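You operate a simulated robot arm through the tools that you are given. There is no shell and no other tool.

You are at the controls of a simulated two-armed robot. One attempt, no reset.

TASK
Pull the emergency stop out, reset, test the lamps and restart in Hand.
Fine: press no other button; leave the pump running.

It is judged by the outcome, as a careful person would: the job done as asked, and still so three seconds after it is handed in. It fails if anything else is knocked over, pushed out of place, dropped, spilled or broken.

THE ROBOT
Two 7-joint arms with two-finger grippers on one trunk that stands fixed in place. Base frame: the origin is at the foot of the trunk, x ahead of it, y to its left, z up. Units: mm, degrees, N and s.
The left shoulder is at [60, 123, 1048], the right one opposite. With the tool pointing down near the work surface each hand reaches from about 340 to 780 mm from the base axis, measured 20 degrees to its own side. Payload 1.47 kg a hand.
The TCP of each hand is the grasp point between the finger pads, 16 mm short of the fingertips. In the tool frame z runs along the fingers and y along their closing line. The gripper opens to 87 mm; its body begins 55 mm behind the TCP.
Orientation is that of the tool frame in the base frame, as a unit quaternion [x, y, z, w]. With the fingers straight down and closing along the base's y, the tool's x points along the base's -x, its y along +y and its z along -z.

THE INTERFACE
- The arms move only by the tool send_rows. It takes "left_moves", "right_moves" or both (then of equal length, played together; a hand with none holds still); each is a list of rows, each a list of 6 numbers: the shift along the tool's x, y, z in mm, then the turn, a rotation vector about the tool's x, y, z in rad. In form: [[x, y, z, wx, wy, wz], ...]. A call has 1 to 20 rows; each row shifts and turns the commanded pose from where the row before left it, along the tool's axes as they then stand. "left_jaw" and "right_jaw" are, for a hand that has rows, the gripper command, from -1 (shut) to 1 (fully open), values between in proportion, set as the call begins (left out, the last holds). A row lasts 0.2 s, in which the tool goes at most 50 mm and 8.6 degrees; a call with a longer step from one row to the next is refused whole, and so is a gripper value outside its range. A pose out of reach is approached as far as the arm can. The call stops where the force on the tool passes 40 N (or 10 N more than at its start, if that is more) or the arm is blocked; 0.2 s more then pass. The fingers move at their own pace (about 153 mm/s each) and stop on an object; they squeeze with about 28 N. The grip force told is the motor's: it shows also when the fingers shut on nothing. Time passes only in rows, and 0.2 s behind the last, so rows that do not move let the fingers close. The reply holds the time, the measured pose of the TCP, the force on the tool along the base axes, the opening and the grip force, in the units named above and with some noise, with the torque about the TCP (base axes, N m) and any sound that the robot's microphone picked up.
- Cameras (640 x 400 px; columns grow to the right, rows downward): "scene" is now at [86.5, -13.9, 1655]; the picture's right is [-0.18, -0.98, 0.00], its down [-0.42, 0.08, -0.91] and it looks along [0.89, -0.16, -0.42] (base axes); focal length 242 px, centre (320, 200). "left" rides on the left gripper at [73, -12, -90] in its tool frame; the picture's right is [0.16, 0.99, 0.00], its down [-0.72, 0.12, -0.68] and it looks along [-0.67, 0.11, 0.73] (tool axes); focal length 247 px, centre (320, 200). "right" rides on the right gripper at [73, 12, -90] in its tool frame; the picture's right is [-0.16, 0.99, 0.00], its down [-0.72, -0.12, -0.68] and it looks along [-0.67, -0.11, 0.73] (tool axes); focal length 247 px, centre (320, 200). There is no depth. A picture from a camera that has moved, and an enlarged one, comes with that camera's place and axes in the base frame and with its lens. The place of the scene camera against the robot may be out by one fixed shift of up to 25 mm in any direction.
- get_image(camera): a new picture of that camera. No time passes.
- move_column(by): moves the trunk up (or, below 0, down) by that many mm; the arms and the scene camera ride with it, the base frame stays. It gives what a move gives, with no picture.
- aim_head(pan, tilt): turns the head with the scene camera to pan (to the left, within 120 degrees either way) and tilt (down, from -29 to 69), counted from straight ahead of the robot. It gives what a move gives.
- inspect(camera, box): a new picture of the part [left, top, right, bottom] of that camera's present view, enlarged. No time passes.
- close_job(): hands the job in; it is judged then, once.

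Places have to be worked out from the pictures, the camera data and where the tool is seen. Open the grippers and draw the arms clear of the work before you hand the job in, unless the task says otherwise.

The tools are called as a command line: name --argument value ..., lists and objects as JSON in quotes. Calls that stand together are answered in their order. send_rows: Moves the arms, as the interface text tells. Its arguments: {"type":"object","properties":{"left_moves":{"type":"array"},"left_jaw":{"type":"number"},"right_moves":{"type":"array"},"right_jaw":{"type":"number"}},"required":[]} The other tools are called the same way: move_column (by) moves the trunk up or down; aim_head (pan, tilt) turns the head that bears the scene camera; get_image (camera) takes a picture; inspect (camera, box) takes an enlarged picture of a part of a camera's view; close_job () hands the job in.

At the start:

```text
time_s: 0.0
left_tcp_pos: [318.7, 47.1, 1538.0]
left_tcp_rot: [0.0, 1.0, 0.0, 0.0]
left_contact_force: [0.0, 0.1, 0.1]
left_wrist_torque: [0.01, 0.0, 0.01]
left_grip_width: 87.2
left_grip_force: 0.1
right_tcp_pos: [269.0, -177.5, 1537.3]
right_tcp_rot: [0.0, 1.0, 0.0, 0.0]
right_contact_force: [-0.6, 0.8, 0.4]
right_wrist_torque: [0.02, 0.01, 0.0]
right_grip_width: 86.9
right_grip_force: 0.0
trunk travel left (down, up): [-203.0, 27.0]
head pan, tilt (commanded): [-10.3, 25.0]
```

scene: 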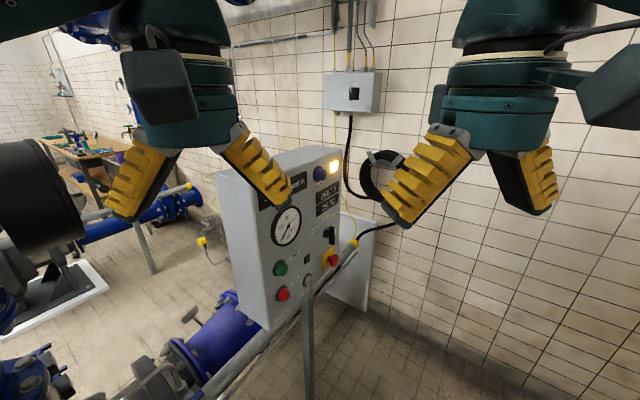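
right: 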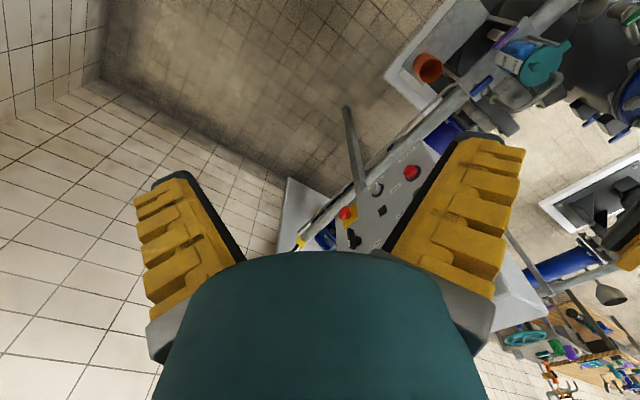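
left: 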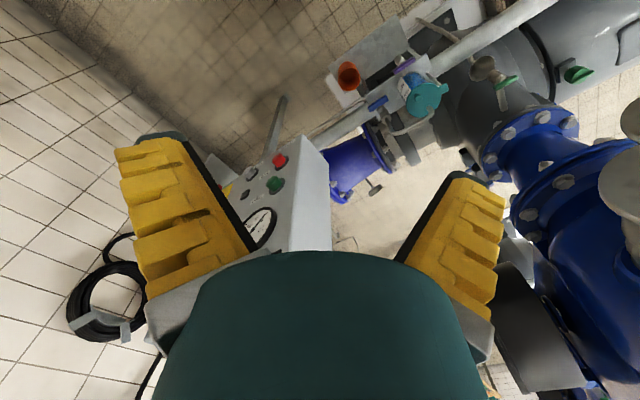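

The panel stands ahead, with gauge, buttons and an emergency stop on its face. I take enlarged pictures to read the labels.

inspect --camera "scene" --box '[210, 140, 370, 320]'

inspect --camera "scene" --box '[290, 145, 370, 195]'

inspect --camera "scene" --box '[260, 210, 360, 310]'

```text
2.22 times, centred on (290, 230) of scene
camera zoom: at [86.5, -13.9, 1655.0], right [-0.18, -0.98, 0.0], down [-0.42, 0.08, -0.91], along [0.89, -0.16, -0.42], focal length 538 px, centre (387, 133)
```

zoom: 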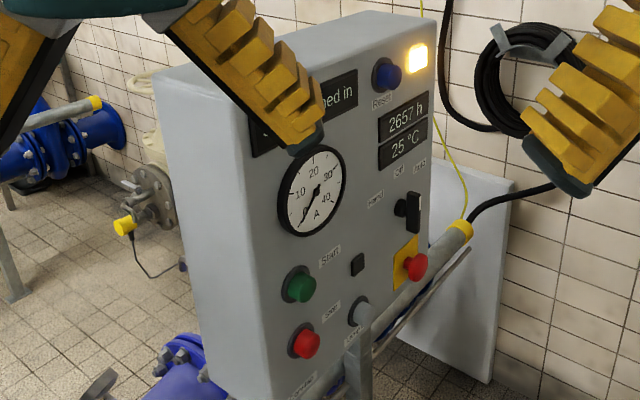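

```text
8.00 times, centred on (330, 170) of scene
camera zoom: at [86.5, -13.9, 1655.0], right [-0.18, -0.98, 0.0], down [-0.42, 0.08, -0.91], along [0.89, -0.16, -0.42], focal length 1936 px, centre (240, 440)
```

zoom: 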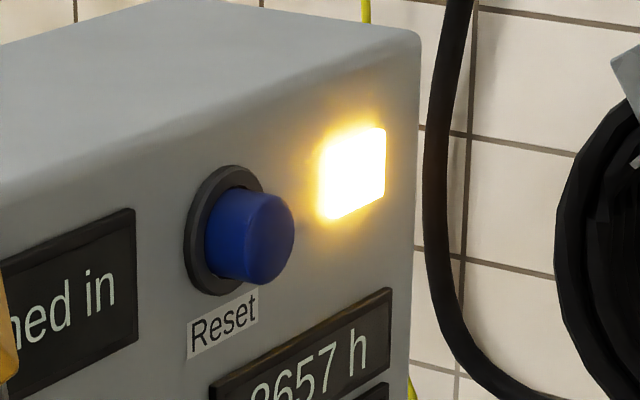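

```text
4.00 times, centred on (310, 260) of scene
camera zoom: at [86.5, -13.9, 1655.0], right [-0.18, -0.98, 0.0], down [-0.42, 0.08, -0.91], along [0.89, -0.16, -0.42], focal length 968 px, centre (360, -40)
```

zoom: 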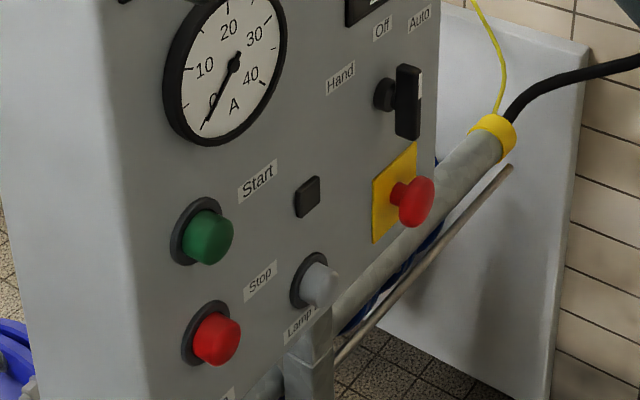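

The grippers cover part of the panel, so I draw the left hand out to the left and the right hand out to the right. Then I look again.

send_rows --left_moves '[[0, 40, 0, 0, 0, 0], [0, 40, 0, 0, 0, 0], [0, 40, 0, 0, 0, 0], [0, 40, 0, 0, 0, 0]]' --right_moves '[[0, -40, 0, 0, 0, 0], [0, -40, 0, 0, 0, 0], [0, -40, 0, 0, 0, 0], [0, 0, 0, 0, 0, 0]]'

get_image --camera "scene"

inspect --camera "scene" --box '[210, 140, 370, 240]'

inspect --camera "scene" --box '[210, 230, 370, 330]'

get_image --camera "left"

get_image --camera "right"

```text
time_s: 1.0
left_tcp_pos: [322.7, 203.4, 1538.1]
left_tcp_rot: [0.002, 1.0, -0.002, -0.002]
left_contact_force: [1.8, 1.4, -0.3]
left_wrist_torque: [-0.16, 0.09, 0.03]
left_grip_width: 86.9
left_grip_force: 0.1
left hand out of reach, approached as far as the arm can: row 2
right_tcp_pos: [272.0, -292.9, 1539.8]
right_tcp_rot: [-0.001, 1.0, -0.001, -0.002]
right_contact_force: [1.9, 1.7, -0.5]
right_wrist_torque: [-0.08, 0.05, -0.01]
right_grip_width: 87.0
right_grip_force: 0.1
trunk travel left (down, up): [-203.0, 27.0]
head pan, tilt (commanded): [-10.3, 25.0]
```

```text
taken
camera scene: at [90.7, -8.9, 1654.7], right [-0.18, -0.98, 0.0], down [-0.42, 0.07, -0.91], along [0.89, -0.16, -0.42], focal length 242 px, centre (320, 200)
```

scene: 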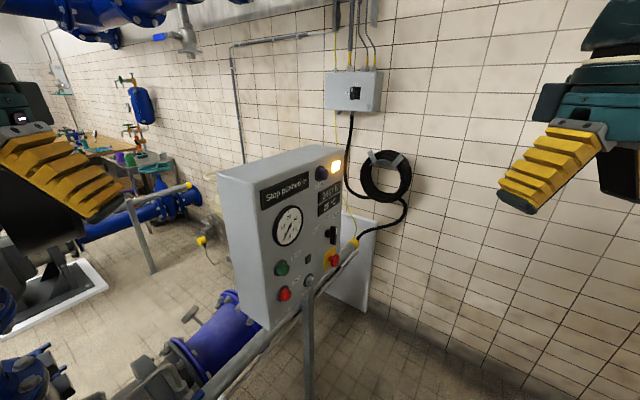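

```text
4.00 times, centred on (290, 190) of scene
camera zoom: at [90.7, -8.9, 1654.7], right [-0.18, -0.98, 0.0], down [-0.42, 0.07, -0.91], along [0.89, -0.16, -0.42], focal length 968 px, centre (440, 240)
```

zoom: 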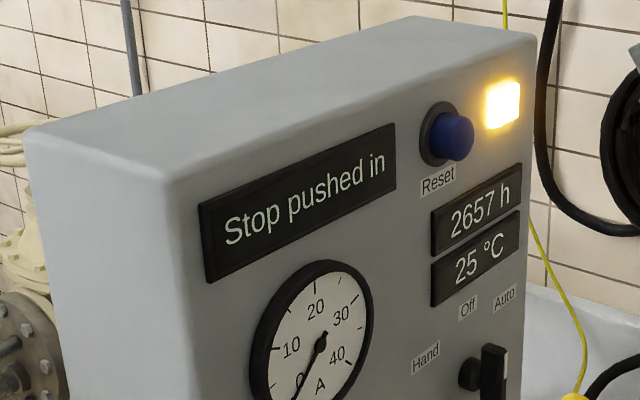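

```text
4.00 times, centred on (290, 280) of scene
camera zoom: at [90.7, -8.9, 1654.7], right [-0.18, -0.98, 0.0], down [-0.42, 0.07, -0.91], along [0.89, -0.16, -0.42], focal length 968 px, centre (440, -120)
```

zoom: 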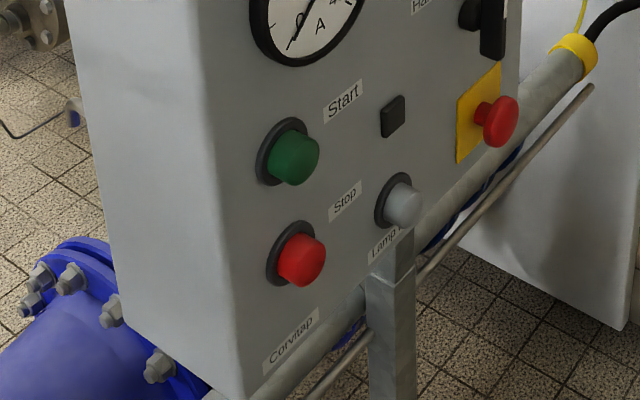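

```text
taken
camera left: at [250.9, 192.9, 1627.8], right [-0.15, 0.99, 0.0], down [0.73, 0.12, 0.68], along [0.67, 0.1, -0.74], focal length 247 px, centre (320, 200)
```

left: 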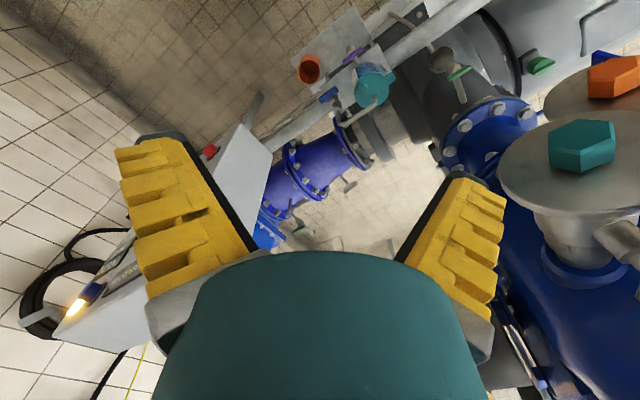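

```text
taken
camera right: at [199.7, -283.1, 1628.8], right [0.16, 0.99, 0.0], down [0.73, -0.11, 0.68], along [0.67, -0.11, -0.73], focal length 247 px, centre (320, 200)
```

right: 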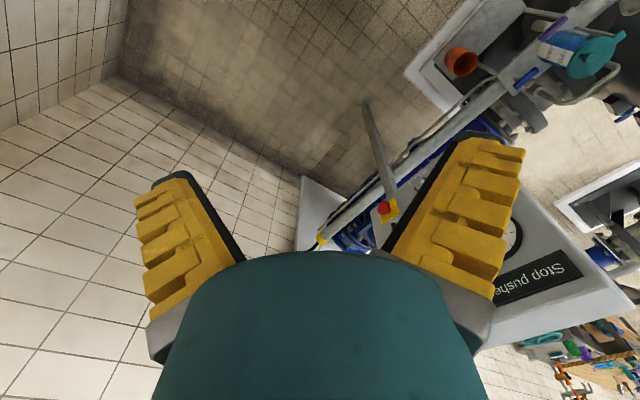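

The panel is vertical and turned about 45° to the right, with its face pointing at (-0.71,-0.70). I judge the e-stop to be near (741,-178,1110), the selector near (748,-171,1212), Reset near (723,-134,1434), lamp test near (675,-86,1092) and Start near (594,-3,1223). I bring the right hand down in free space before turning it to face the panel.

send_rows --right_moves '[[-21.3, -6.2, 40, 0, 0, 0], [-21.3, -6.2, 40, 0, 0, 0], [-21.3, -6.2, 40, 0, 0, 0], [-21.3, -6.2, 40, 0, 0, 0], [-21.3, -6.2, 40, 0, 0, 0], [-21.3, -6.2, 40, 0, 0, 0]]'

get_image --camera "scene"

get_image --camera "right"

```text
time_s: 2.4
left_tcp_pos: [319.3, 198.1, 1539.6]
left_tcp_rot: [0.0, 1.0, 0.0, -0.001]
left_contact_force: [0.9, -0.4, -1.7]
left_wrist_torque: [-0.01, 0.0, 0.02]
left_grip_width: 87.0
left_grip_force: 0.2
right_tcp_pos: [399.0, -334.6, 1296.9]
right_tcp_rot: [0.0, 1.0, 0.0, 0.0]
right_contact_force: [0.5, -0.1, 0.4]
right_wrist_torque: [0.02, 0.05, 0.02]
right_grip_width: 87.2
right_grip_force: 0.1
trunk travel left (down, up): [-203.0, 27.0]
head pan, tilt (commanded): [-10.3, 25.0]
```

```text
taken
camera scene: at [88.7, -13.9, 1654.8], right [-0.18, -0.98, 0.0], down [-0.42, 0.08, -0.91], along [0.89, -0.16, -0.42], focal length 242 px, centre (320, 200)
```

scene: 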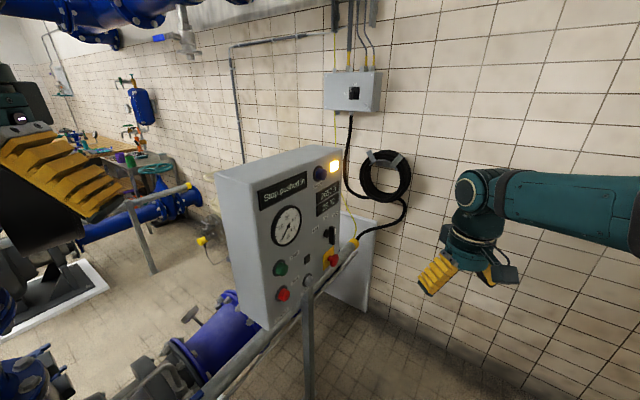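

```text
taken
camera right: at [326.5, -324.1, 1386.2], right [0.16, 0.99, 0.0], down [0.72, -0.11, 0.68], along [0.67, -0.11, -0.73], focal length 247 px, centre (320, 200)
```

right: 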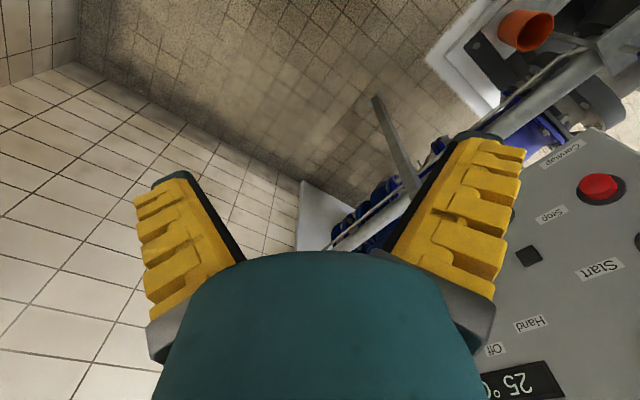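

The right hand is where I expected it. Next I pitch it up so the fingers point forward, then yaw it 44° left so they point along the panel's inward normal.

send_rows --right_moves '[[0, 0, 0, 0, -0.1428, 0], [0, 0, 0, 0, -0.1428, 0], [0, 0, 0, 0, -0.1428, 0], [0, 0, 0, 0, -0.1428, 0], [0, 0, 0, 0, -0.1428, 0], [0, 0, 0, 0, -0.1428, 0], [0, 0, 0, 0, -0.1428, 0], [0, 0, 0, 0, -0.1428, 0], [0, 0, 0, 0, -0.1428, 0], [0, 0, 0, 0, -0.1428, 0], [0, 0, 0, 0, -0.1428, 0], [0, 0, 0, -0.13, 0, 0], [0, 0, 0, -0.13, 0, 0], [0, 0, 0, -0.13, 0, 0], [0, 0, 0, -0.13, 0, 0], [0, 0, 0, -0.13, 0, 0], [0, 0, 0, -0.13, 0, 0]]'

get_image --camera "scene"

get_image --camera "right"

```text
time_s: 6.0
left_tcp_pos: [320.7, 197.3, 1540.5]
left_tcp_rot: [0.001, 1.0, 0.0, 0.001]
left_contact_force: [-1.0, -0.1, 0.1]
left_wrist_torque: [-0.01, 0.03, 0.01]
left_grip_width: 87.2
left_grip_force: 0.1
right_tcp_pos: [420.9, -361.5, 1318.2]
right_tcp_rot: [-0.271, 0.654, 0.27, 0.652]
right_contact_force: [-0.2, 0.1, -1.3]
right_wrist_torque: [-0.01, 0.02, -0.02]
right_grip_width: 87.1
right_grip_force: 0.1
right hand out of reach, approached as far as the arm can: row 9, 10, 11
trunk travel left (down, up): [-203.0, 27.0]
head pan, tilt (commanded): [-10.3, 25.0]
```

```text
taken
camera scene: at [87.1, -14.1, 1655.0], right [-0.18, -0.98, 0.0], down [-0.42, 0.08, -0.91], along [0.89, -0.16, -0.42], focal length 242 px, centre (320, 200)
```

scene: 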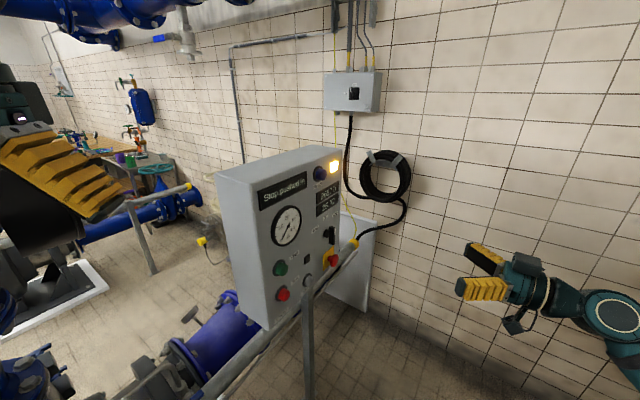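

```text
taken
camera right: at [348.8, -418.1, 1245.7], right [-0.7, 0.7, 0.16], down [-0.4, -0.56, 0.72], along [0.6, 0.44, 0.67], focal length 247 px, centre (320, 200)
```

right: 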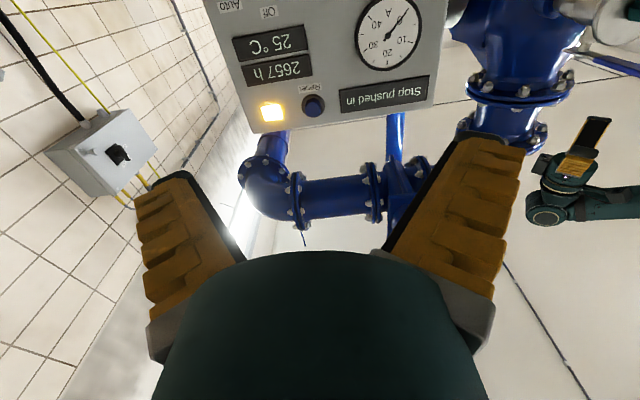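

The tool now points along (0.707,0.707,0), straight at the panel, with its camera underneath. I move down and across to stand well off in front of the e-stop and look.

send_rows --right_moves '[[30, -14, 22, 0, 0, 0], [30, -14, 22, 0, 0, 0], [30, -14, 22, 0, 0, 0], [30, -14, 22, 0, 0, 0], [30, -14, 22, 0, 0, 0], [30, -14, 22, 0, 0, 0], [28, -13, 22, 0, 0, 0]]'

get_image --camera "scene"

get_image --camera "right"

```text
time_s: 7.6
left_tcp_pos: [320.8, 197.8, 1539.8]
left_tcp_rot: [0.0, 1.0, 0.0, 0.0]
left_contact_force: [0.4, 0.4, 0.2]
left_wrist_torque: [0.02, -0.01, -0.05]
left_grip_width: 87.1
left_grip_force: 0.0
right_tcp_pos: [599.8, -322.9, 1107.4]
right_tcp_rot: [-0.269, 0.655, 0.268, 0.654]
right_contact_force: [0.2, -0.1, -0.1]
right_wrist_torque: [-0.01, 0.0, 0.0]
right_grip_width: 87.0
right_grip_force: 0.1
trunk travel left (down, up): [-203.0, 27.0]
head pan, tilt (commanded): [-10.3, 25.0]
```

```text
taken
camera scene: at [87.3, -13.9, 1654.9], right [-0.18, -0.98, 0.0], down [-0.42, 0.08, -0.91], along [0.89, -0.16, -0.42], focal length 242 px, centre (320, 200)
```

scene: 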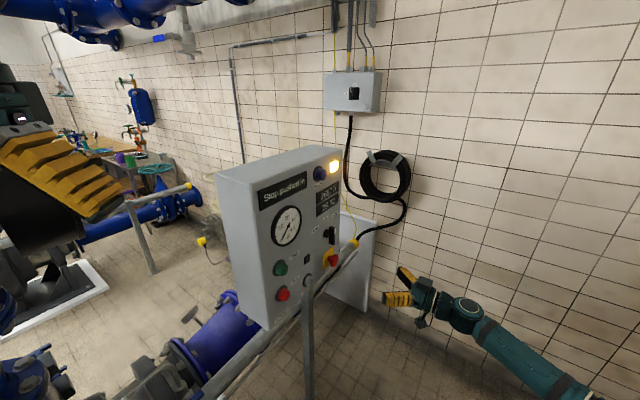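

```text
taken
camera right: at [527.9, -379.6, 1036.0], right [-0.69, 0.7, 0.16], down [-0.4, -0.56, 0.72], along [0.6, 0.44, 0.67], focal length 247 px, centre (320, 200)
```

right: 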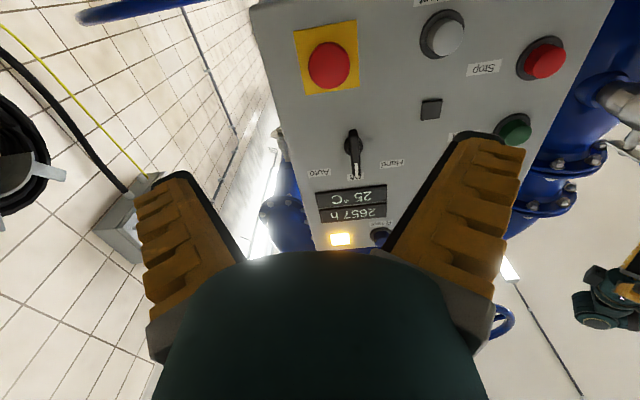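

The wrist camera now sees the whole panel face on, with the e-stop just ahead. I enlarge it to get accurate places.

inspect --camera "right" --box '[270, 0, 430, 100]'

inspect --camera "right" --box '[270, 90, 430, 190]'

inspect --camera "right" --box '[420, 0, 580, 100]'

inspect --camera "scene" --box '[300, 220, 364, 280]'

```text
4.00 times, centred on (350, 50) of right
camera zoom: at [527.9, -379.6, 1036.0], right [-0.69, 0.7, 0.16], down [-0.4, -0.56, 0.72], along [0.6, 0.44, 0.67], focal length 988 px, centre (200, 800)
```

zoom: 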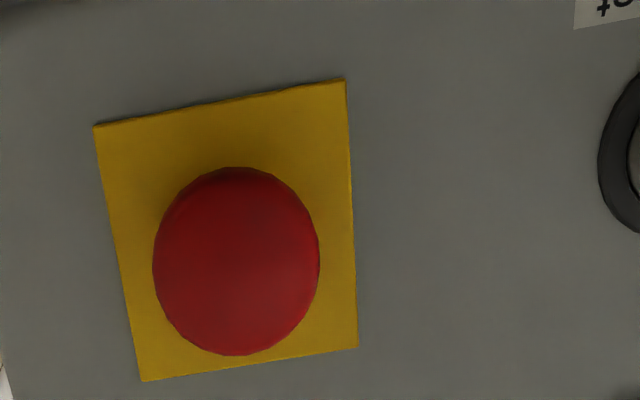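

```text
4.00 times, centred on (350, 140) of right
camera zoom: at [527.9, -379.6, 1036.0], right [-0.69, 0.7, 0.16], down [-0.4, -0.56, 0.72], along [0.6, 0.44, 0.67], focal length 988 px, centre (200, 440)
```

zoom: 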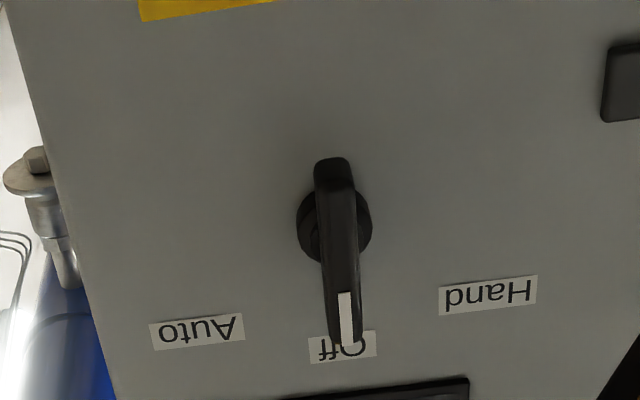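

```text
4.00 times, centred on (500, 50) of right
camera zoom: at [527.9, -379.6, 1036.0], right [-0.69, 0.7, 0.16], down [-0.4, -0.56, 0.72], along [0.6, 0.44, 0.67], focal length 988 px, centre (-400, 800)
```

zoom: 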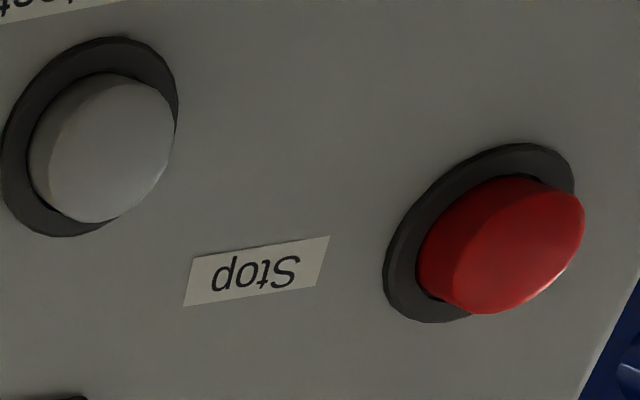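

```text
6.67 times, centred on (332, 250) of scene
camera zoom: at [87.3, -13.9, 1654.9], right [-0.18, -0.98, 0.0], down [-0.42, 0.08, -0.91], along [0.89, -0.16, -0.42], focal length 1614 px, centre (240, -133)
```

zoom: 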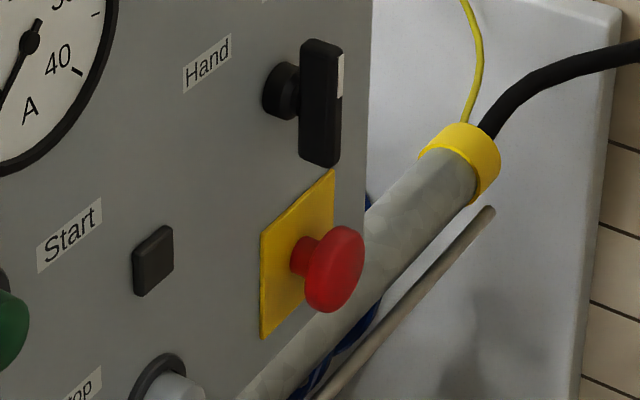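

The e-stop head sits about 9.5 mm to tool +y and some 195–207 mm ahead of the TCP. I move 9.5 mm across and 110 mm forward, then check again before going round the head.

send_rows --right_moves '[[-0.5, 2.5, 28, 0, 0, 0], [-0.5, 2.5, 28, 0, 0, 0], [-0.5, 2.5, 28, 0, 0, 0], [-0.5, 2, 26, 0, 0, 0]]' --right_jaw 1

get_image --camera "right"

inspect --camera "scene" --box '[290, 210, 450, 310]'

```text
time_s: 8.6
left_tcp_pos: [319.9, 199.2, 1540.3]
left_tcp_rot: [0.0, 1.0, 0.0, 0.0]
left_contact_force: [-0.2, 0.4, -0.9]
left_wrist_torque: [-0.02, 0.01, -0.01]
left_grip_width: 86.9
left_grip_force: 0.0
right_tcp_pos: [669.9, -237.8, 1111.1]
right_tcp_rot: [-0.269, 0.655, 0.269, 0.653]
right_contact_force: [-0.6, -0.4, 0.6]
right_wrist_torque: [0.01, 0.01, -0.03]
right_grip_width: 87.0
right_grip_force: 0.0
trunk travel left (down, up): [-203.0, 27.0]
head pan, tilt (commanded): [-10.3, 25.0]
```

```text
taken
camera right: at [597.8, -294.1, 1039.0], right [-0.69, 0.7, 0.16], down [-0.4, -0.56, 0.72], along [0.6, 0.44, 0.67], focal length 247 px, centre (320, 200)
```

right: 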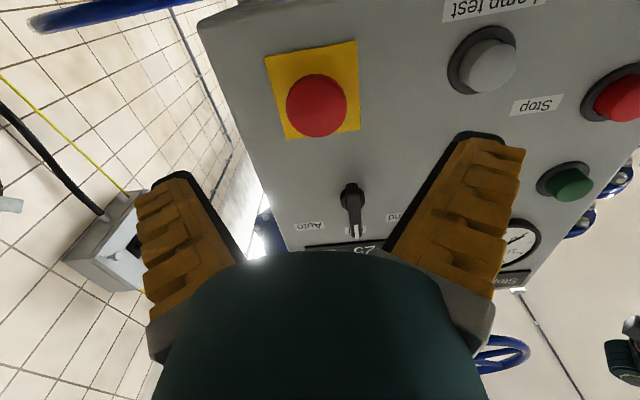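

```text
4.00 times, centred on (370, 260) of scene
camera zoom: at [86.6, -13.6, 1655.0], right [-0.18, -0.98, 0.0], down [-0.42, 0.08, -0.91], along [0.89, -0.16, -0.42], focal length 968 px, centre (120, -40)
```

zoom: 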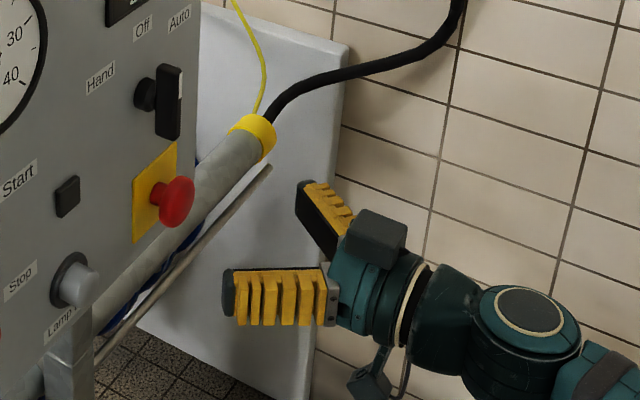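

The head comes out at about (2,-2,89) in the tool frame, roughly (735,-176,1109). I advance 95 mm so the pads straddle the head, with 10 mm or so left to the plate.

send_rows --right_moves '[[0.5, -0.5, 24, 0, 0, 0], [0.5, -0.5, 24, 0, 0, 0], [0.5, -0.5, 24, 0, 0, 0], [0.5, -0.2, 21, 0, 0, 0]]'

get_image --camera "right"

inspect --camera "scene" --box '[270, 210, 430, 310]'

```text
time_s: 9.6
left_tcp_pos: [318.9, 198.7, 1539.8]
left_tcp_rot: [0.0, 1.0, 0.0, 0.001]
left_contact_force: [0.2, 0.0, 0.0]
left_wrist_torque: [0.03, 0.02, -0.03]
left_grip_width: 87.1
left_grip_force: 0.0
right_tcp_pos: [738.1, -172.8, 1109.2]
right_tcp_rot: [-0.269, 0.654, 0.269, 0.654]
right_contact_force: [0.2, -0.2, -0.2]
right_wrist_torque: [0.03, 0.03, 0.02]
right_grip_width: 87.1
right_grip_force: 0.1
trunk travel left (down, up): [-203.0, 27.0]
head pan, tilt (commanded): [-10.3, 25.0]
```

```text
taken
camera right: at [666.5, -229.2, 1037.0], right [-0.69, 0.7, 0.16], down [-0.4, -0.56, 0.72], along [0.6, 0.44, 0.67], focal length 247 px, centre (320, 200)
```

right: 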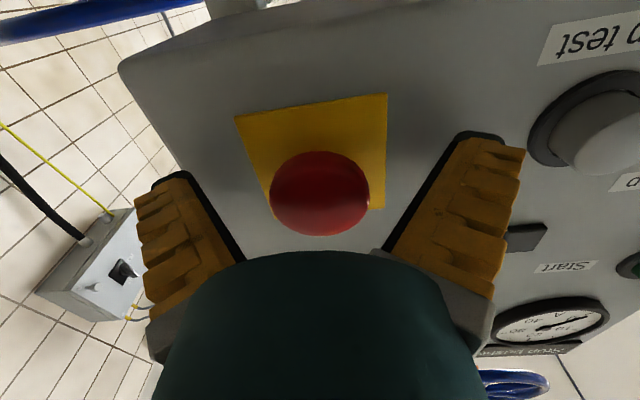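

```text
4.00 times, centred on (350, 260) of scene
camera zoom: at [86.5, -13.7, 1655.0], right [-0.18, -0.98, 0.0], down [-0.42, 0.08, -0.91], along [0.89, -0.16, -0.42], focal length 968 px, centre (200, -40)
```

zoom: 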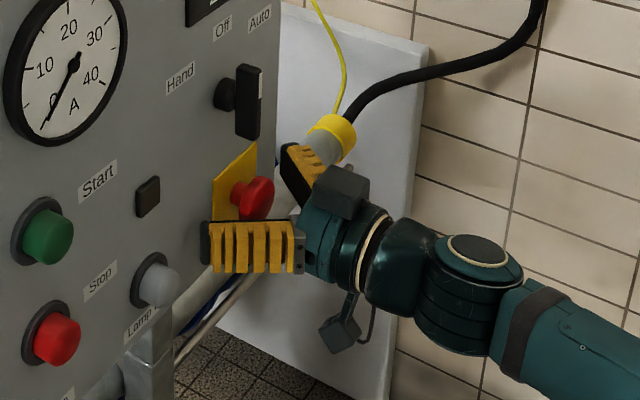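

The head is centred between the pads (image (320,193) against the TCP at about (320,184)), with no contact yet. I close on it.

send_rows --right_moves '[[0, 0, 0, 0, 0, 0], [0, 0, 0, 0, 0, 0], [0, 0, 0, 0, 0, 0]]' --right_jaw -1

get_image --camera "right"

```text
time_s: 10.4
left_tcp_pos: [319.3, 198.9, 1540.0]
left_tcp_rot: [0.0, 1.0, 0.0, 0.0]
left_contact_force: [0.7, 0.1, 0.1]
left_wrist_torque: [0.0, 0.04, 0.01]
left_grip_width: 87.0
left_grip_force: 0.0
right_tcp_pos: [739.8, -173.3, 1108.2]
right_tcp_rot: [-0.269, 0.655, 0.268, 0.654]
right_contact_force: [3.7, 1.4, 1.1]
right_wrist_torque: [-0.02, 0.03, 0.04]
right_grip_width: 32.6
right_grip_force: 29.9
trunk travel left (down, up): [-203.0, 27.0]
head pan, tilt (commanded): [-10.3, 25.0]
```

```text
taken
camera right: at [666.7, -229.3, 1037.0], right [-0.69, 0.7, 0.16], down [-0.4, -0.56, 0.72], along [0.6, 0.44, 0.67], focal length 247 px, centre (320, 200)
```

right: 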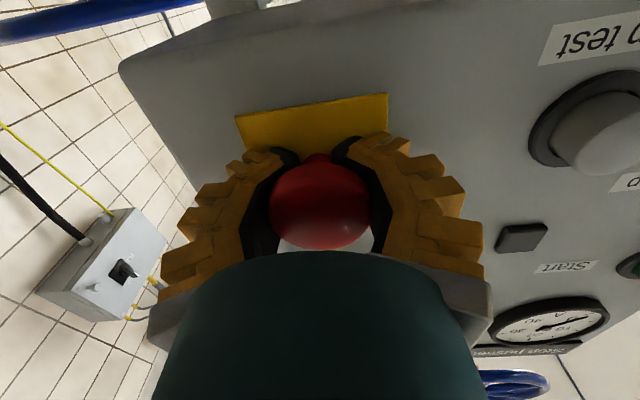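

The pads have closed round the head at 32.6 mm and curl behind it. I pull slowly straight out from the panel.

send_rows --right_moves '[[0, 0, -4, 0, 0, 0], [0, 0, -4, 0, 0, 0], [0, 0, -4, 0, 0, 0], [0, 0, 0, 0, 0, 0]]'

get_image --camera "right"

inspect --camera "scene" --box '[220, 140, 380, 240]'

```text
time_s: 11.3
left_tcp_pos: [323.5, 200.4, 1538.4]
left_tcp_rot: [-0.001, 1.0, 0.0, -0.002]
left_contact_force: [0.0, 0.5, -0.3]
left_wrist_torque: [-0.01, 0.02, -0.02]
left_grip_width: 87.0
left_grip_force: 0.1
right_tcp_pos: [732.3, -178.9, 1109.4]
right_tcp_rot: [-0.27, 0.654, 0.27, 0.654]
right_contact_force: [27.5, 13.1, -2.8]
right_wrist_torque: [-0.28, 0.03, -0.01]
right_grip_width: 33.4
right_grip_force: 30.4
trunk travel left (down, up): [-203.0, 27.0]
head pan, tilt (commanded): [-10.3, 25.0]
stopped in row 4 (right hand): the force on the tool passed its limit at 42 N (the readings are from after the stop); the commanded pose is now the measured one
```

```text
taken
camera right: at [661.1, -234.9, 1037.0], right [-0.7, 0.7, 0.16], down [-0.4, -0.56, 0.72], along [0.6, 0.44, 0.67], focal length 247 px, centre (320, 200)
```

right: 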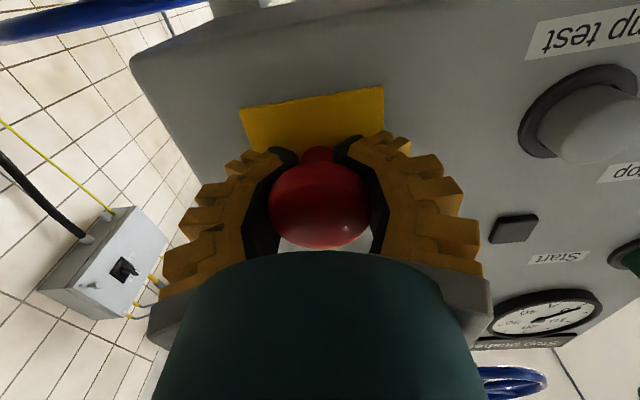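

```text
4.00 times, centred on (300, 190) of scene
camera zoom: at [91.3, -12.8, 1654.6], right [-0.18, -0.98, 0.0], down [-0.42, 0.07, -0.9], along [0.89, -0.16, -0.43], focal length 968 px, centre (400, 240)
```

zoom: 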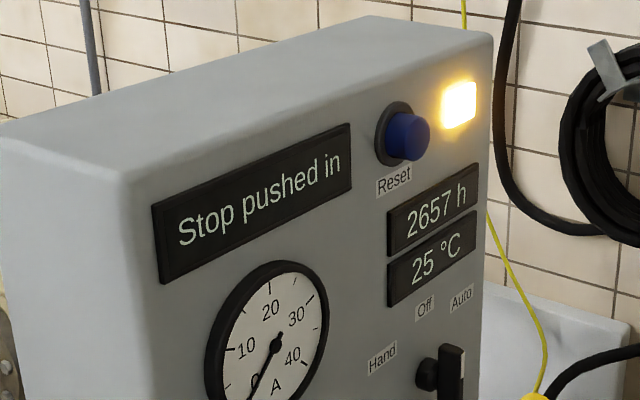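

The head has come out with the hand by about 9 mm and is still held, but the display still reads "Stop pushed in". I go on pulling in small steps.

send_rows --right_moves '[[0, 0, -2, 0, 0, 0], [0, 0, -2, 0, 0, 0], [0, 0, -2, 0, 0, 0], [0, 0, -2, 0, 0, 0]]'

get_image --camera "right"

inspect --camera "scene" --box '[220, 140, 380, 240]'

inspect --camera "scene" --box '[270, 210, 430, 310]'

```text
time_s: 11.7
left_tcp_pos: [324.1, 198.9, 1539.2]
left_tcp_rot: [0.0, 1.0, 0.0, -0.002]
left_contact_force: [1.3, 0.3, 0.1]
left_wrist_torque: [-0.01, -0.01, 0.02]
left_grip_width: 86.8
left_grip_force: 0.1
right_tcp_pos: [733.8, -179.8, 1110.7]
right_tcp_rot: [-0.269, 0.655, 0.269, 0.653]
right_contact_force: [28.2, 12.1, -4.0]
right_wrist_torque: [-0.28, 0.1, 0.03]
right_grip_width: 33.5
right_grip_force: 30.0
trunk travel left (down, up): [-203.0, 27.0]
head pan, tilt (commanded): [-10.3, 25.0]
stopped in row 1 (right hand): the force on the tool passed its limit at 42 N (the readings are from after the stop); the commanded pose is now the measured one
```

```text
taken
camera right: at [660.9, -234.9, 1037.0], right [-0.69, 0.7, 0.16], down [-0.4, -0.56, 0.72], along [0.6, 0.44, 0.67], focal length 247 px, centre (320, 200)
```

right: 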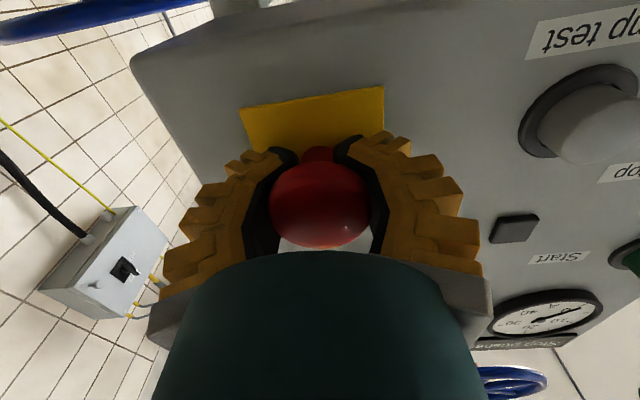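

```text
4.00 times, centred on (300, 190) of scene
camera zoom: at [91.8, -12.7, 1654.6], right [-0.18, -0.98, 0.0], down [-0.42, 0.07, -0.9], along [0.89, -0.16, -0.43], focal length 968 px, centre (400, 240)
```

zoom: 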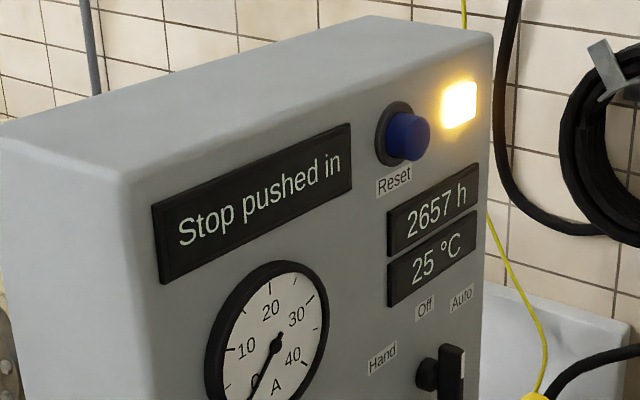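

```text
4.00 times, centred on (350, 260) of scene
camera zoom: at [91.8, -12.7, 1654.6], right [-0.18, -0.98, 0.0], down [-0.42, 0.07, -0.9], along [0.89, -0.16, -0.43], focal length 968 px, centre (200, -40)
```

zoom: 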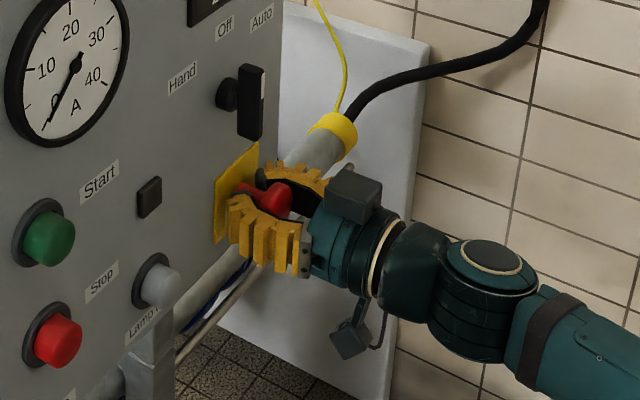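

The readings show about 28 N along the pull but also about 11 N sideways, so I am pulling off the axis. I ease the hand 2 mm to tool -y to take out the side load and read the force.

send_rows --right_moves '[[0, -1, 0, 0, 0, 0], [0, -1, 0, 0, 0, 0]]'

inspect --camera "right" --box '[240, 80, 400, 180]'

```text
time_s: 12.3
left_tcp_pos: [322.9, 201.6, 1538.7]
left_tcp_rot: [0.0, 1.0, -0.002, -0.002]
left_contact_force: [-0.3, -0.9, 0.2]
left_wrist_torque: [-0.02, -0.01, -0.05]
left_grip_width: 87.0
left_grip_force: 0.1
right_tcp_pos: [732.4, -178.1, 1110.4]
right_tcp_rot: [-0.27, 0.654, 0.271, 0.653]
right_contact_force: [23.4, 17.8, -9.5]
right_wrist_torque: [0.47, -0.26, 0.04]
right_grip_width: 33.5
right_grip_force: 30.4
trunk travel left (down, up): [-203.0, 27.0]
head pan, tilt (commanded): [-10.3, 25.0]
```

```text
4.00 times, centred on (320, 130) of right
camera zoom: at [661.0, -235.2, 1037.0], right [-0.7, 0.7, 0.16], down [-0.4, -0.56, 0.72], along [0.6, 0.44, 0.67], focal length 988 px, centre (320, 480)
```

zoom: 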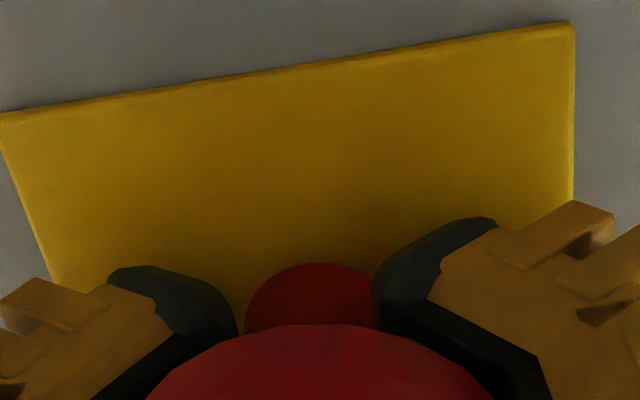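

The side load is down to about 4 N, but there is now about 9 N downward on the tool. I lower by 1.5 mm and pull in 1 mm steps.

send_rows --right_moves '[[1, -0.5, 0, 0, 0, 0], [0.7, 0, -1, 0, 0, 0], [0, 0, -1, 0, 0, 0], [0, 0, -1, 0, 0, 0], [0, 0, -1, 0, 0, 0], [0, 0, -1, 0, 0, 0]]'

inspect --camera "right" --box '[240, 80, 400, 180]'

inspect --camera "scene" --box '[220, 140, 380, 240]'

```text
time_s: 13.1
left_tcp_pos: [322.9, 199.1, 1538.2]
left_tcp_rot: [0.0, 1.0, 0.0, -0.002]
left_contact_force: [-0.6, -0.2, -0.6]
left_wrist_torque: [0.04, -0.01, -0.01]
left_grip_width: 86.8
left_grip_force: 0.1
right_tcp_pos: [732.4, -179.2, 1109.7]
right_tcp_rot: [-0.271, 0.652, 0.271, 0.654]
right_contact_force: [25.3, 15.6, -2.4]
right_wrist_torque: [-0.43, 0.13, -0.19]
right_grip_width: 33.9
right_grip_force: 29.8
trunk travel left (down, up): [-203.0, 27.0]
head pan, tilt (commanded): [-10.3, 25.0]
stopped in row 4 (right hand): the force on the tool passed its limit at 42 N (the readings are from after the stop); the commanded pose is now the measured one
```

```text
4.00 times, centred on (320, 130) of right
camera zoom: at [661.3, -235.4, 1036.8], right [-0.7, 0.7, 0.16], down [-0.4, -0.56, 0.72], along [0.59, 0.44, 0.67], focal length 988 px, centre (320, 480)
```

zoom: 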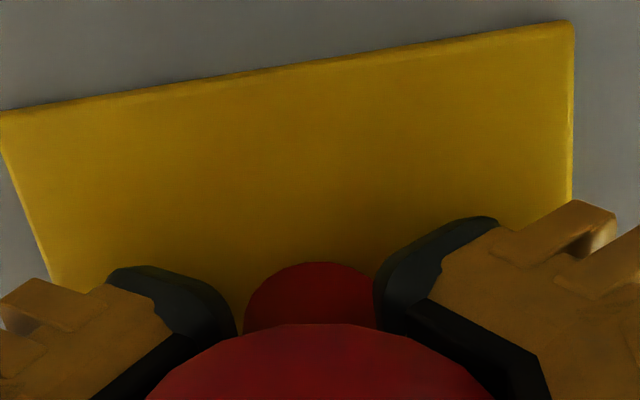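

```text
4.00 times, centred on (300, 190) of scene
camera zoom: at [91.3, -12.9, 1654.8], right [-0.18, -0.98, 0.0], down [-0.42, 0.07, -0.9], along [0.89, -0.16, -0.43], focal length 968 px, centre (400, 240)
```

zoom: 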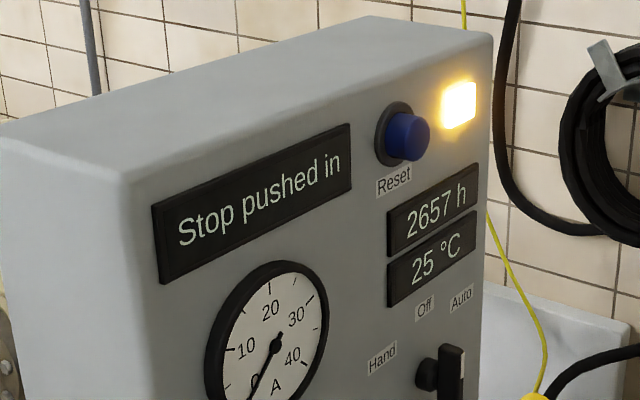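

The head will go no further: it sits about 8 mm farther out and hard against something. I open the jaw to see whether it stays out on its own.

send_rows --right_moves '[[0, 0, 0, 0, 0, 0], [0, 0, 0, 0, 0, 0], [0, 0, 0, 0, 0, 0]]' --right_jaw 1

get_image --camera "right"

inspect --camera "scene" --box '[270, 210, 430, 310]'

inspect --camera "scene" --box '[220, 140, 380, 240]'

```text
time_s: 13.9
left_tcp_pos: [318.9, 198.9, 1539.9]
left_tcp_rot: [0.0, 1.0, 0.0, 0.0]
left_contact_force: [-0.9, 0.5, -0.1]
left_wrist_torque: [0.02, 0.02, 0.01]
left_grip_width: 86.9
left_grip_force: 0.0
right_tcp_pos: [728.5, -181.6, 1112.2]
right_tcp_rot: [-0.271, 0.651, 0.271, 0.655]
right_contact_force: [0.0, 0.2, 0.3]
right_wrist_torque: [0.0, -0.03, 0.03]
right_grip_width: 86.7
right_grip_force: 0.0
trunk travel left (down, up): [-203.0, 27.0]
head pan, tilt (commanded): [-10.3, 25.0]
```

```text
taken
camera right: at [658.1, -238.2, 1038.4], right [-0.7, 0.7, 0.16], down [-0.4, -0.56, 0.72], along [0.59, 0.44, 0.68], focal length 247 px, centre (320, 200)
```

right: 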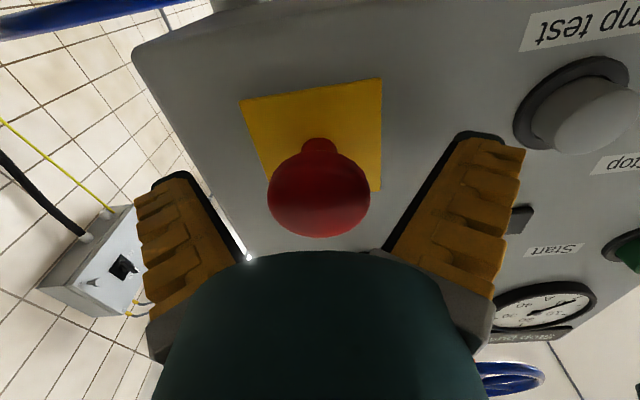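

```text
4.00 times, centred on (350, 260) of scene
camera zoom: at [86.7, -13.9, 1655.0], right [-0.18, -0.98, 0.0], down [-0.42, 0.08, -0.91], along [0.89, -0.16, -0.42], focal length 968 px, centre (200, -40)
```

zoom: 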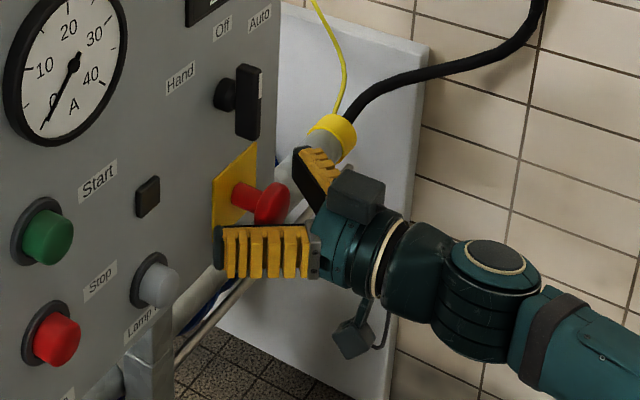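

```text
4.00 times, centred on (300, 190) of scene
camera zoom: at [86.7, -13.9, 1655.0], right [-0.18, -0.98, 0.0], down [-0.42, 0.08, -0.91], along [0.89, -0.16, -0.42], focal length 968 px, centre (400, 240)
```

zoom: 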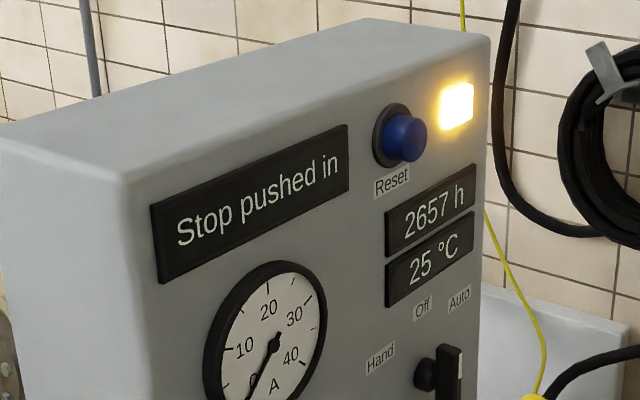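

The head stays out with a longer neck showing, so the e-stop is released. The message still stands and should clear on Reset. I back off, rise in front of the Reset button and shut the jaw for pressing.

send_rows --right_moves '[[0, 0, -40, 0, 0, 0], [0, 0, -40, 0, 0, 0], [0, 0, -40, 0, 0, 0], [-38, 7, 0, 0, 0, 0], [-38, 7, 0, 0, 0, 0], [-38, 7, 0, 0, 0, 0], [-38, 7, 0, 0, 0, 0], [-38, 7, 0, 0, 0, 0], [-38, 7, 0, 0, 0, 0], [-38, 7, 0, 0, 0, 0], [-38, 7, 0, 0, 0, 0]]'

get_image --camera "right"

get_image --camera "scene"

```text
time_s: 16.3
left_tcp_pos: [317.4, 199.8, 1539.4]
left_tcp_rot: [0.0, 1.0, 0.0, 0.0]
left_contact_force: [0.0, 0.1, 0.4]
left_wrist_torque: [-0.03, -0.04, 0.03]
left_grip_width: 87.0
left_grip_force: 0.0
right_tcp_pos: [603.4, -229.1, 1418.2]
right_tcp_rot: [-0.271, 0.652, 0.271, 0.655]
right_contact_force: [-0.4, 0.4, -0.6]
right_wrist_torque: [-0.02, 0.01, 0.0]
right_grip_width: 87.1
right_grip_force: 0.1
trunk travel left (down, up): [-203.0, 27.0]
head pan, tilt (commanded): [-10.3, 25.0]
```

```text
taken
camera right: at [531.8, -285.9, 1344.3], right [-0.7, 0.7, 0.16], down [-0.4, -0.56, 0.72], along [0.59, 0.44, 0.68], focal length 247 px, centre (320, 200)
```

right: 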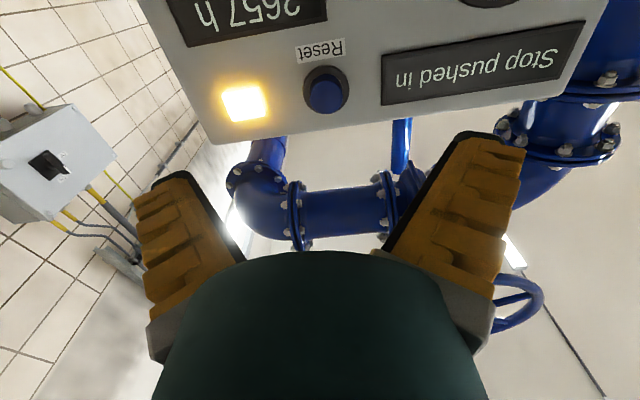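

```text
taken
camera scene: at [85.9, -13.0, 1655.1], right [-0.18, -0.98, 0.0], down [-0.42, 0.07, -0.91], along [0.89, -0.16, -0.42], focal length 242 px, centre (320, 200)
```

scene: 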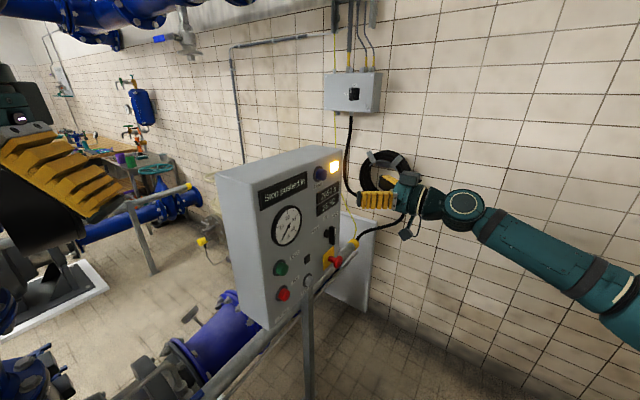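

Reset appears at about (-10,+2) in tool x,y and some 140 mm ahead. I shut the jaw, align and go 70 mm nearer to triangulate it and see the shape of the shut fingertips.

send_rows --right_moves '[[-5, 1, 20, 0, 0, 0], [-5, 1, 25, 0, 0, 0], [0, 0, 25, 0, 0, 0], [0, 0, 0, 0, 0, 0]]' --right_jaw -1

get_image --camera "right"

inspect --camera "scene" --box '[270, 130, 430, 230]'

```text
time_s: 17.3
left_tcp_pos: [318.1, 197.7, 1539.9]
left_tcp_rot: [0.001, 1.0, 0.0, 0.0]
left_contact_force: [0.6, -0.4, -0.1]
left_wrist_torque: [0.03, -0.02, -0.02]
left_grip_width: 87.0
left_grip_force: 0.1
right_tcp_pos: [650.8, -178.3, 1428.2]
right_tcp_rot: [-0.27, 0.652, 0.27, 0.655]
right_contact_force: [-1.2, -0.3, -0.6]
right_wrist_torque: [0.0, 0.02, -0.01]
right_grip_width: 0.1
right_grip_force: 28.1
trunk travel left (down, up): [-203.0, 27.0]
head pan, tilt (commanded): [-10.3, 25.0]
```

```text
taken
camera right: at [580.9, -234.2, 1354.5], right [-0.7, 0.7, 0.16], down [-0.4, -0.56, 0.72], along [0.59, 0.44, 0.68], focal length 247 px, centre (320, 200)
```

right: 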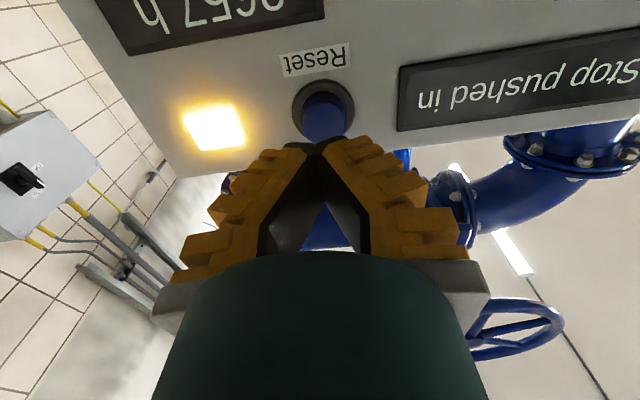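

```text
4.00 times, centred on (350, 180) of scene
camera zoom: at [85.7, -14.5, 1655.1], right [-0.18, -0.98, 0.0], down [-0.42, 0.08, -0.91], along [0.89, -0.16, -0.42], focal length 968 px, centre (200, 280)
```

zoom: 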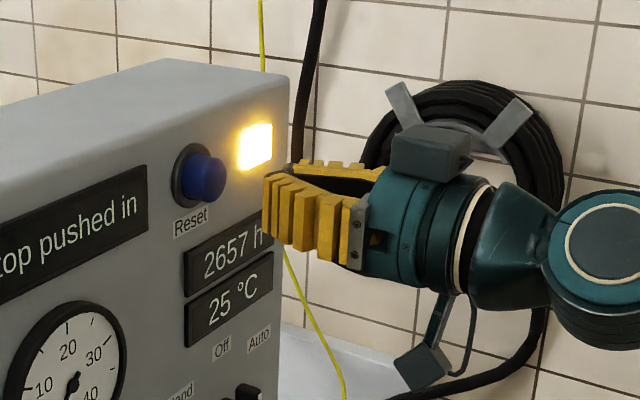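

The shut fingertips point at the Reset button, which lies about 70 mm ahead of the TCP (54 mm from the tips) with about 1.5 mm of side offset. I approach 44 mm and check.

send_rows --right_moves '[[0, 0.5, 15, 0, 0, 0], [0, 0.5, 15, 0, 0, 0], [0, 0.5, 14, 0, 0, 0]]'

get_image --camera "right"

inspect --camera "scene" --box '[290, 140, 370, 190]'

```text
time_s: 18.1
left_tcp_pos: [318.8, 199.8, 1539.8]
left_tcp_rot: [0.0, 1.0, 0.0, 0.0]
left_contact_force: [-0.1, 1.3, 0.8]
left_wrist_torque: [0.02, 0.01, 0.04]
left_grip_width: 87.0
left_grip_force: 0.0
right_tcp_pos: [683.0, -142.9, 1425.8]
right_tcp_rot: [-0.271, 0.651, 0.271, 0.655]
right_contact_force: [-0.4, -0.7, -0.5]
right_wrist_torque: [0.0, -0.01, -0.01]
right_grip_width: 0.0
right_grip_force: 27.9
trunk travel left (down, up): [-203.0, 27.0]
head pan, tilt (commanded): [-10.3, 25.0]
```

```text
taken
camera right: at [610.8, -199.8, 1352.5], right [-0.7, 0.7, 0.16], down [-0.4, -0.56, 0.72], along [0.59, 0.44, 0.68], focal length 247 px, centre (320, 200)
```

right: 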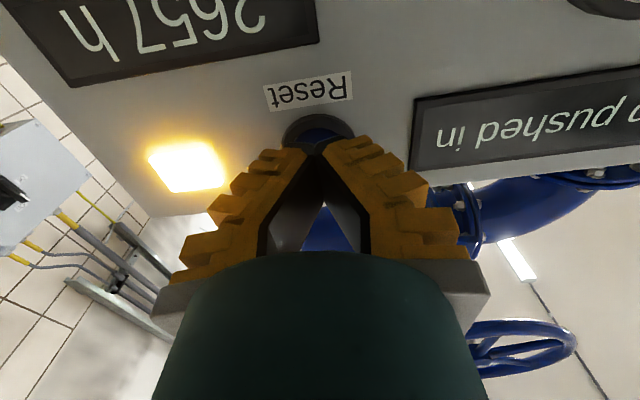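

```text
8.00 times, centred on (330, 165) of scene
camera zoom: at [86.7, -13.5, 1655.0], right [-0.18, -0.98, 0.0], down [-0.42, 0.08, -0.91], along [0.89, -0.16, -0.42], focal length 1936 px, centre (240, 480)
```

zoom: 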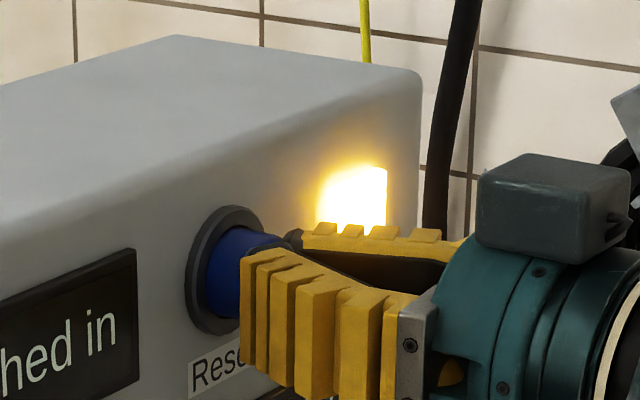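

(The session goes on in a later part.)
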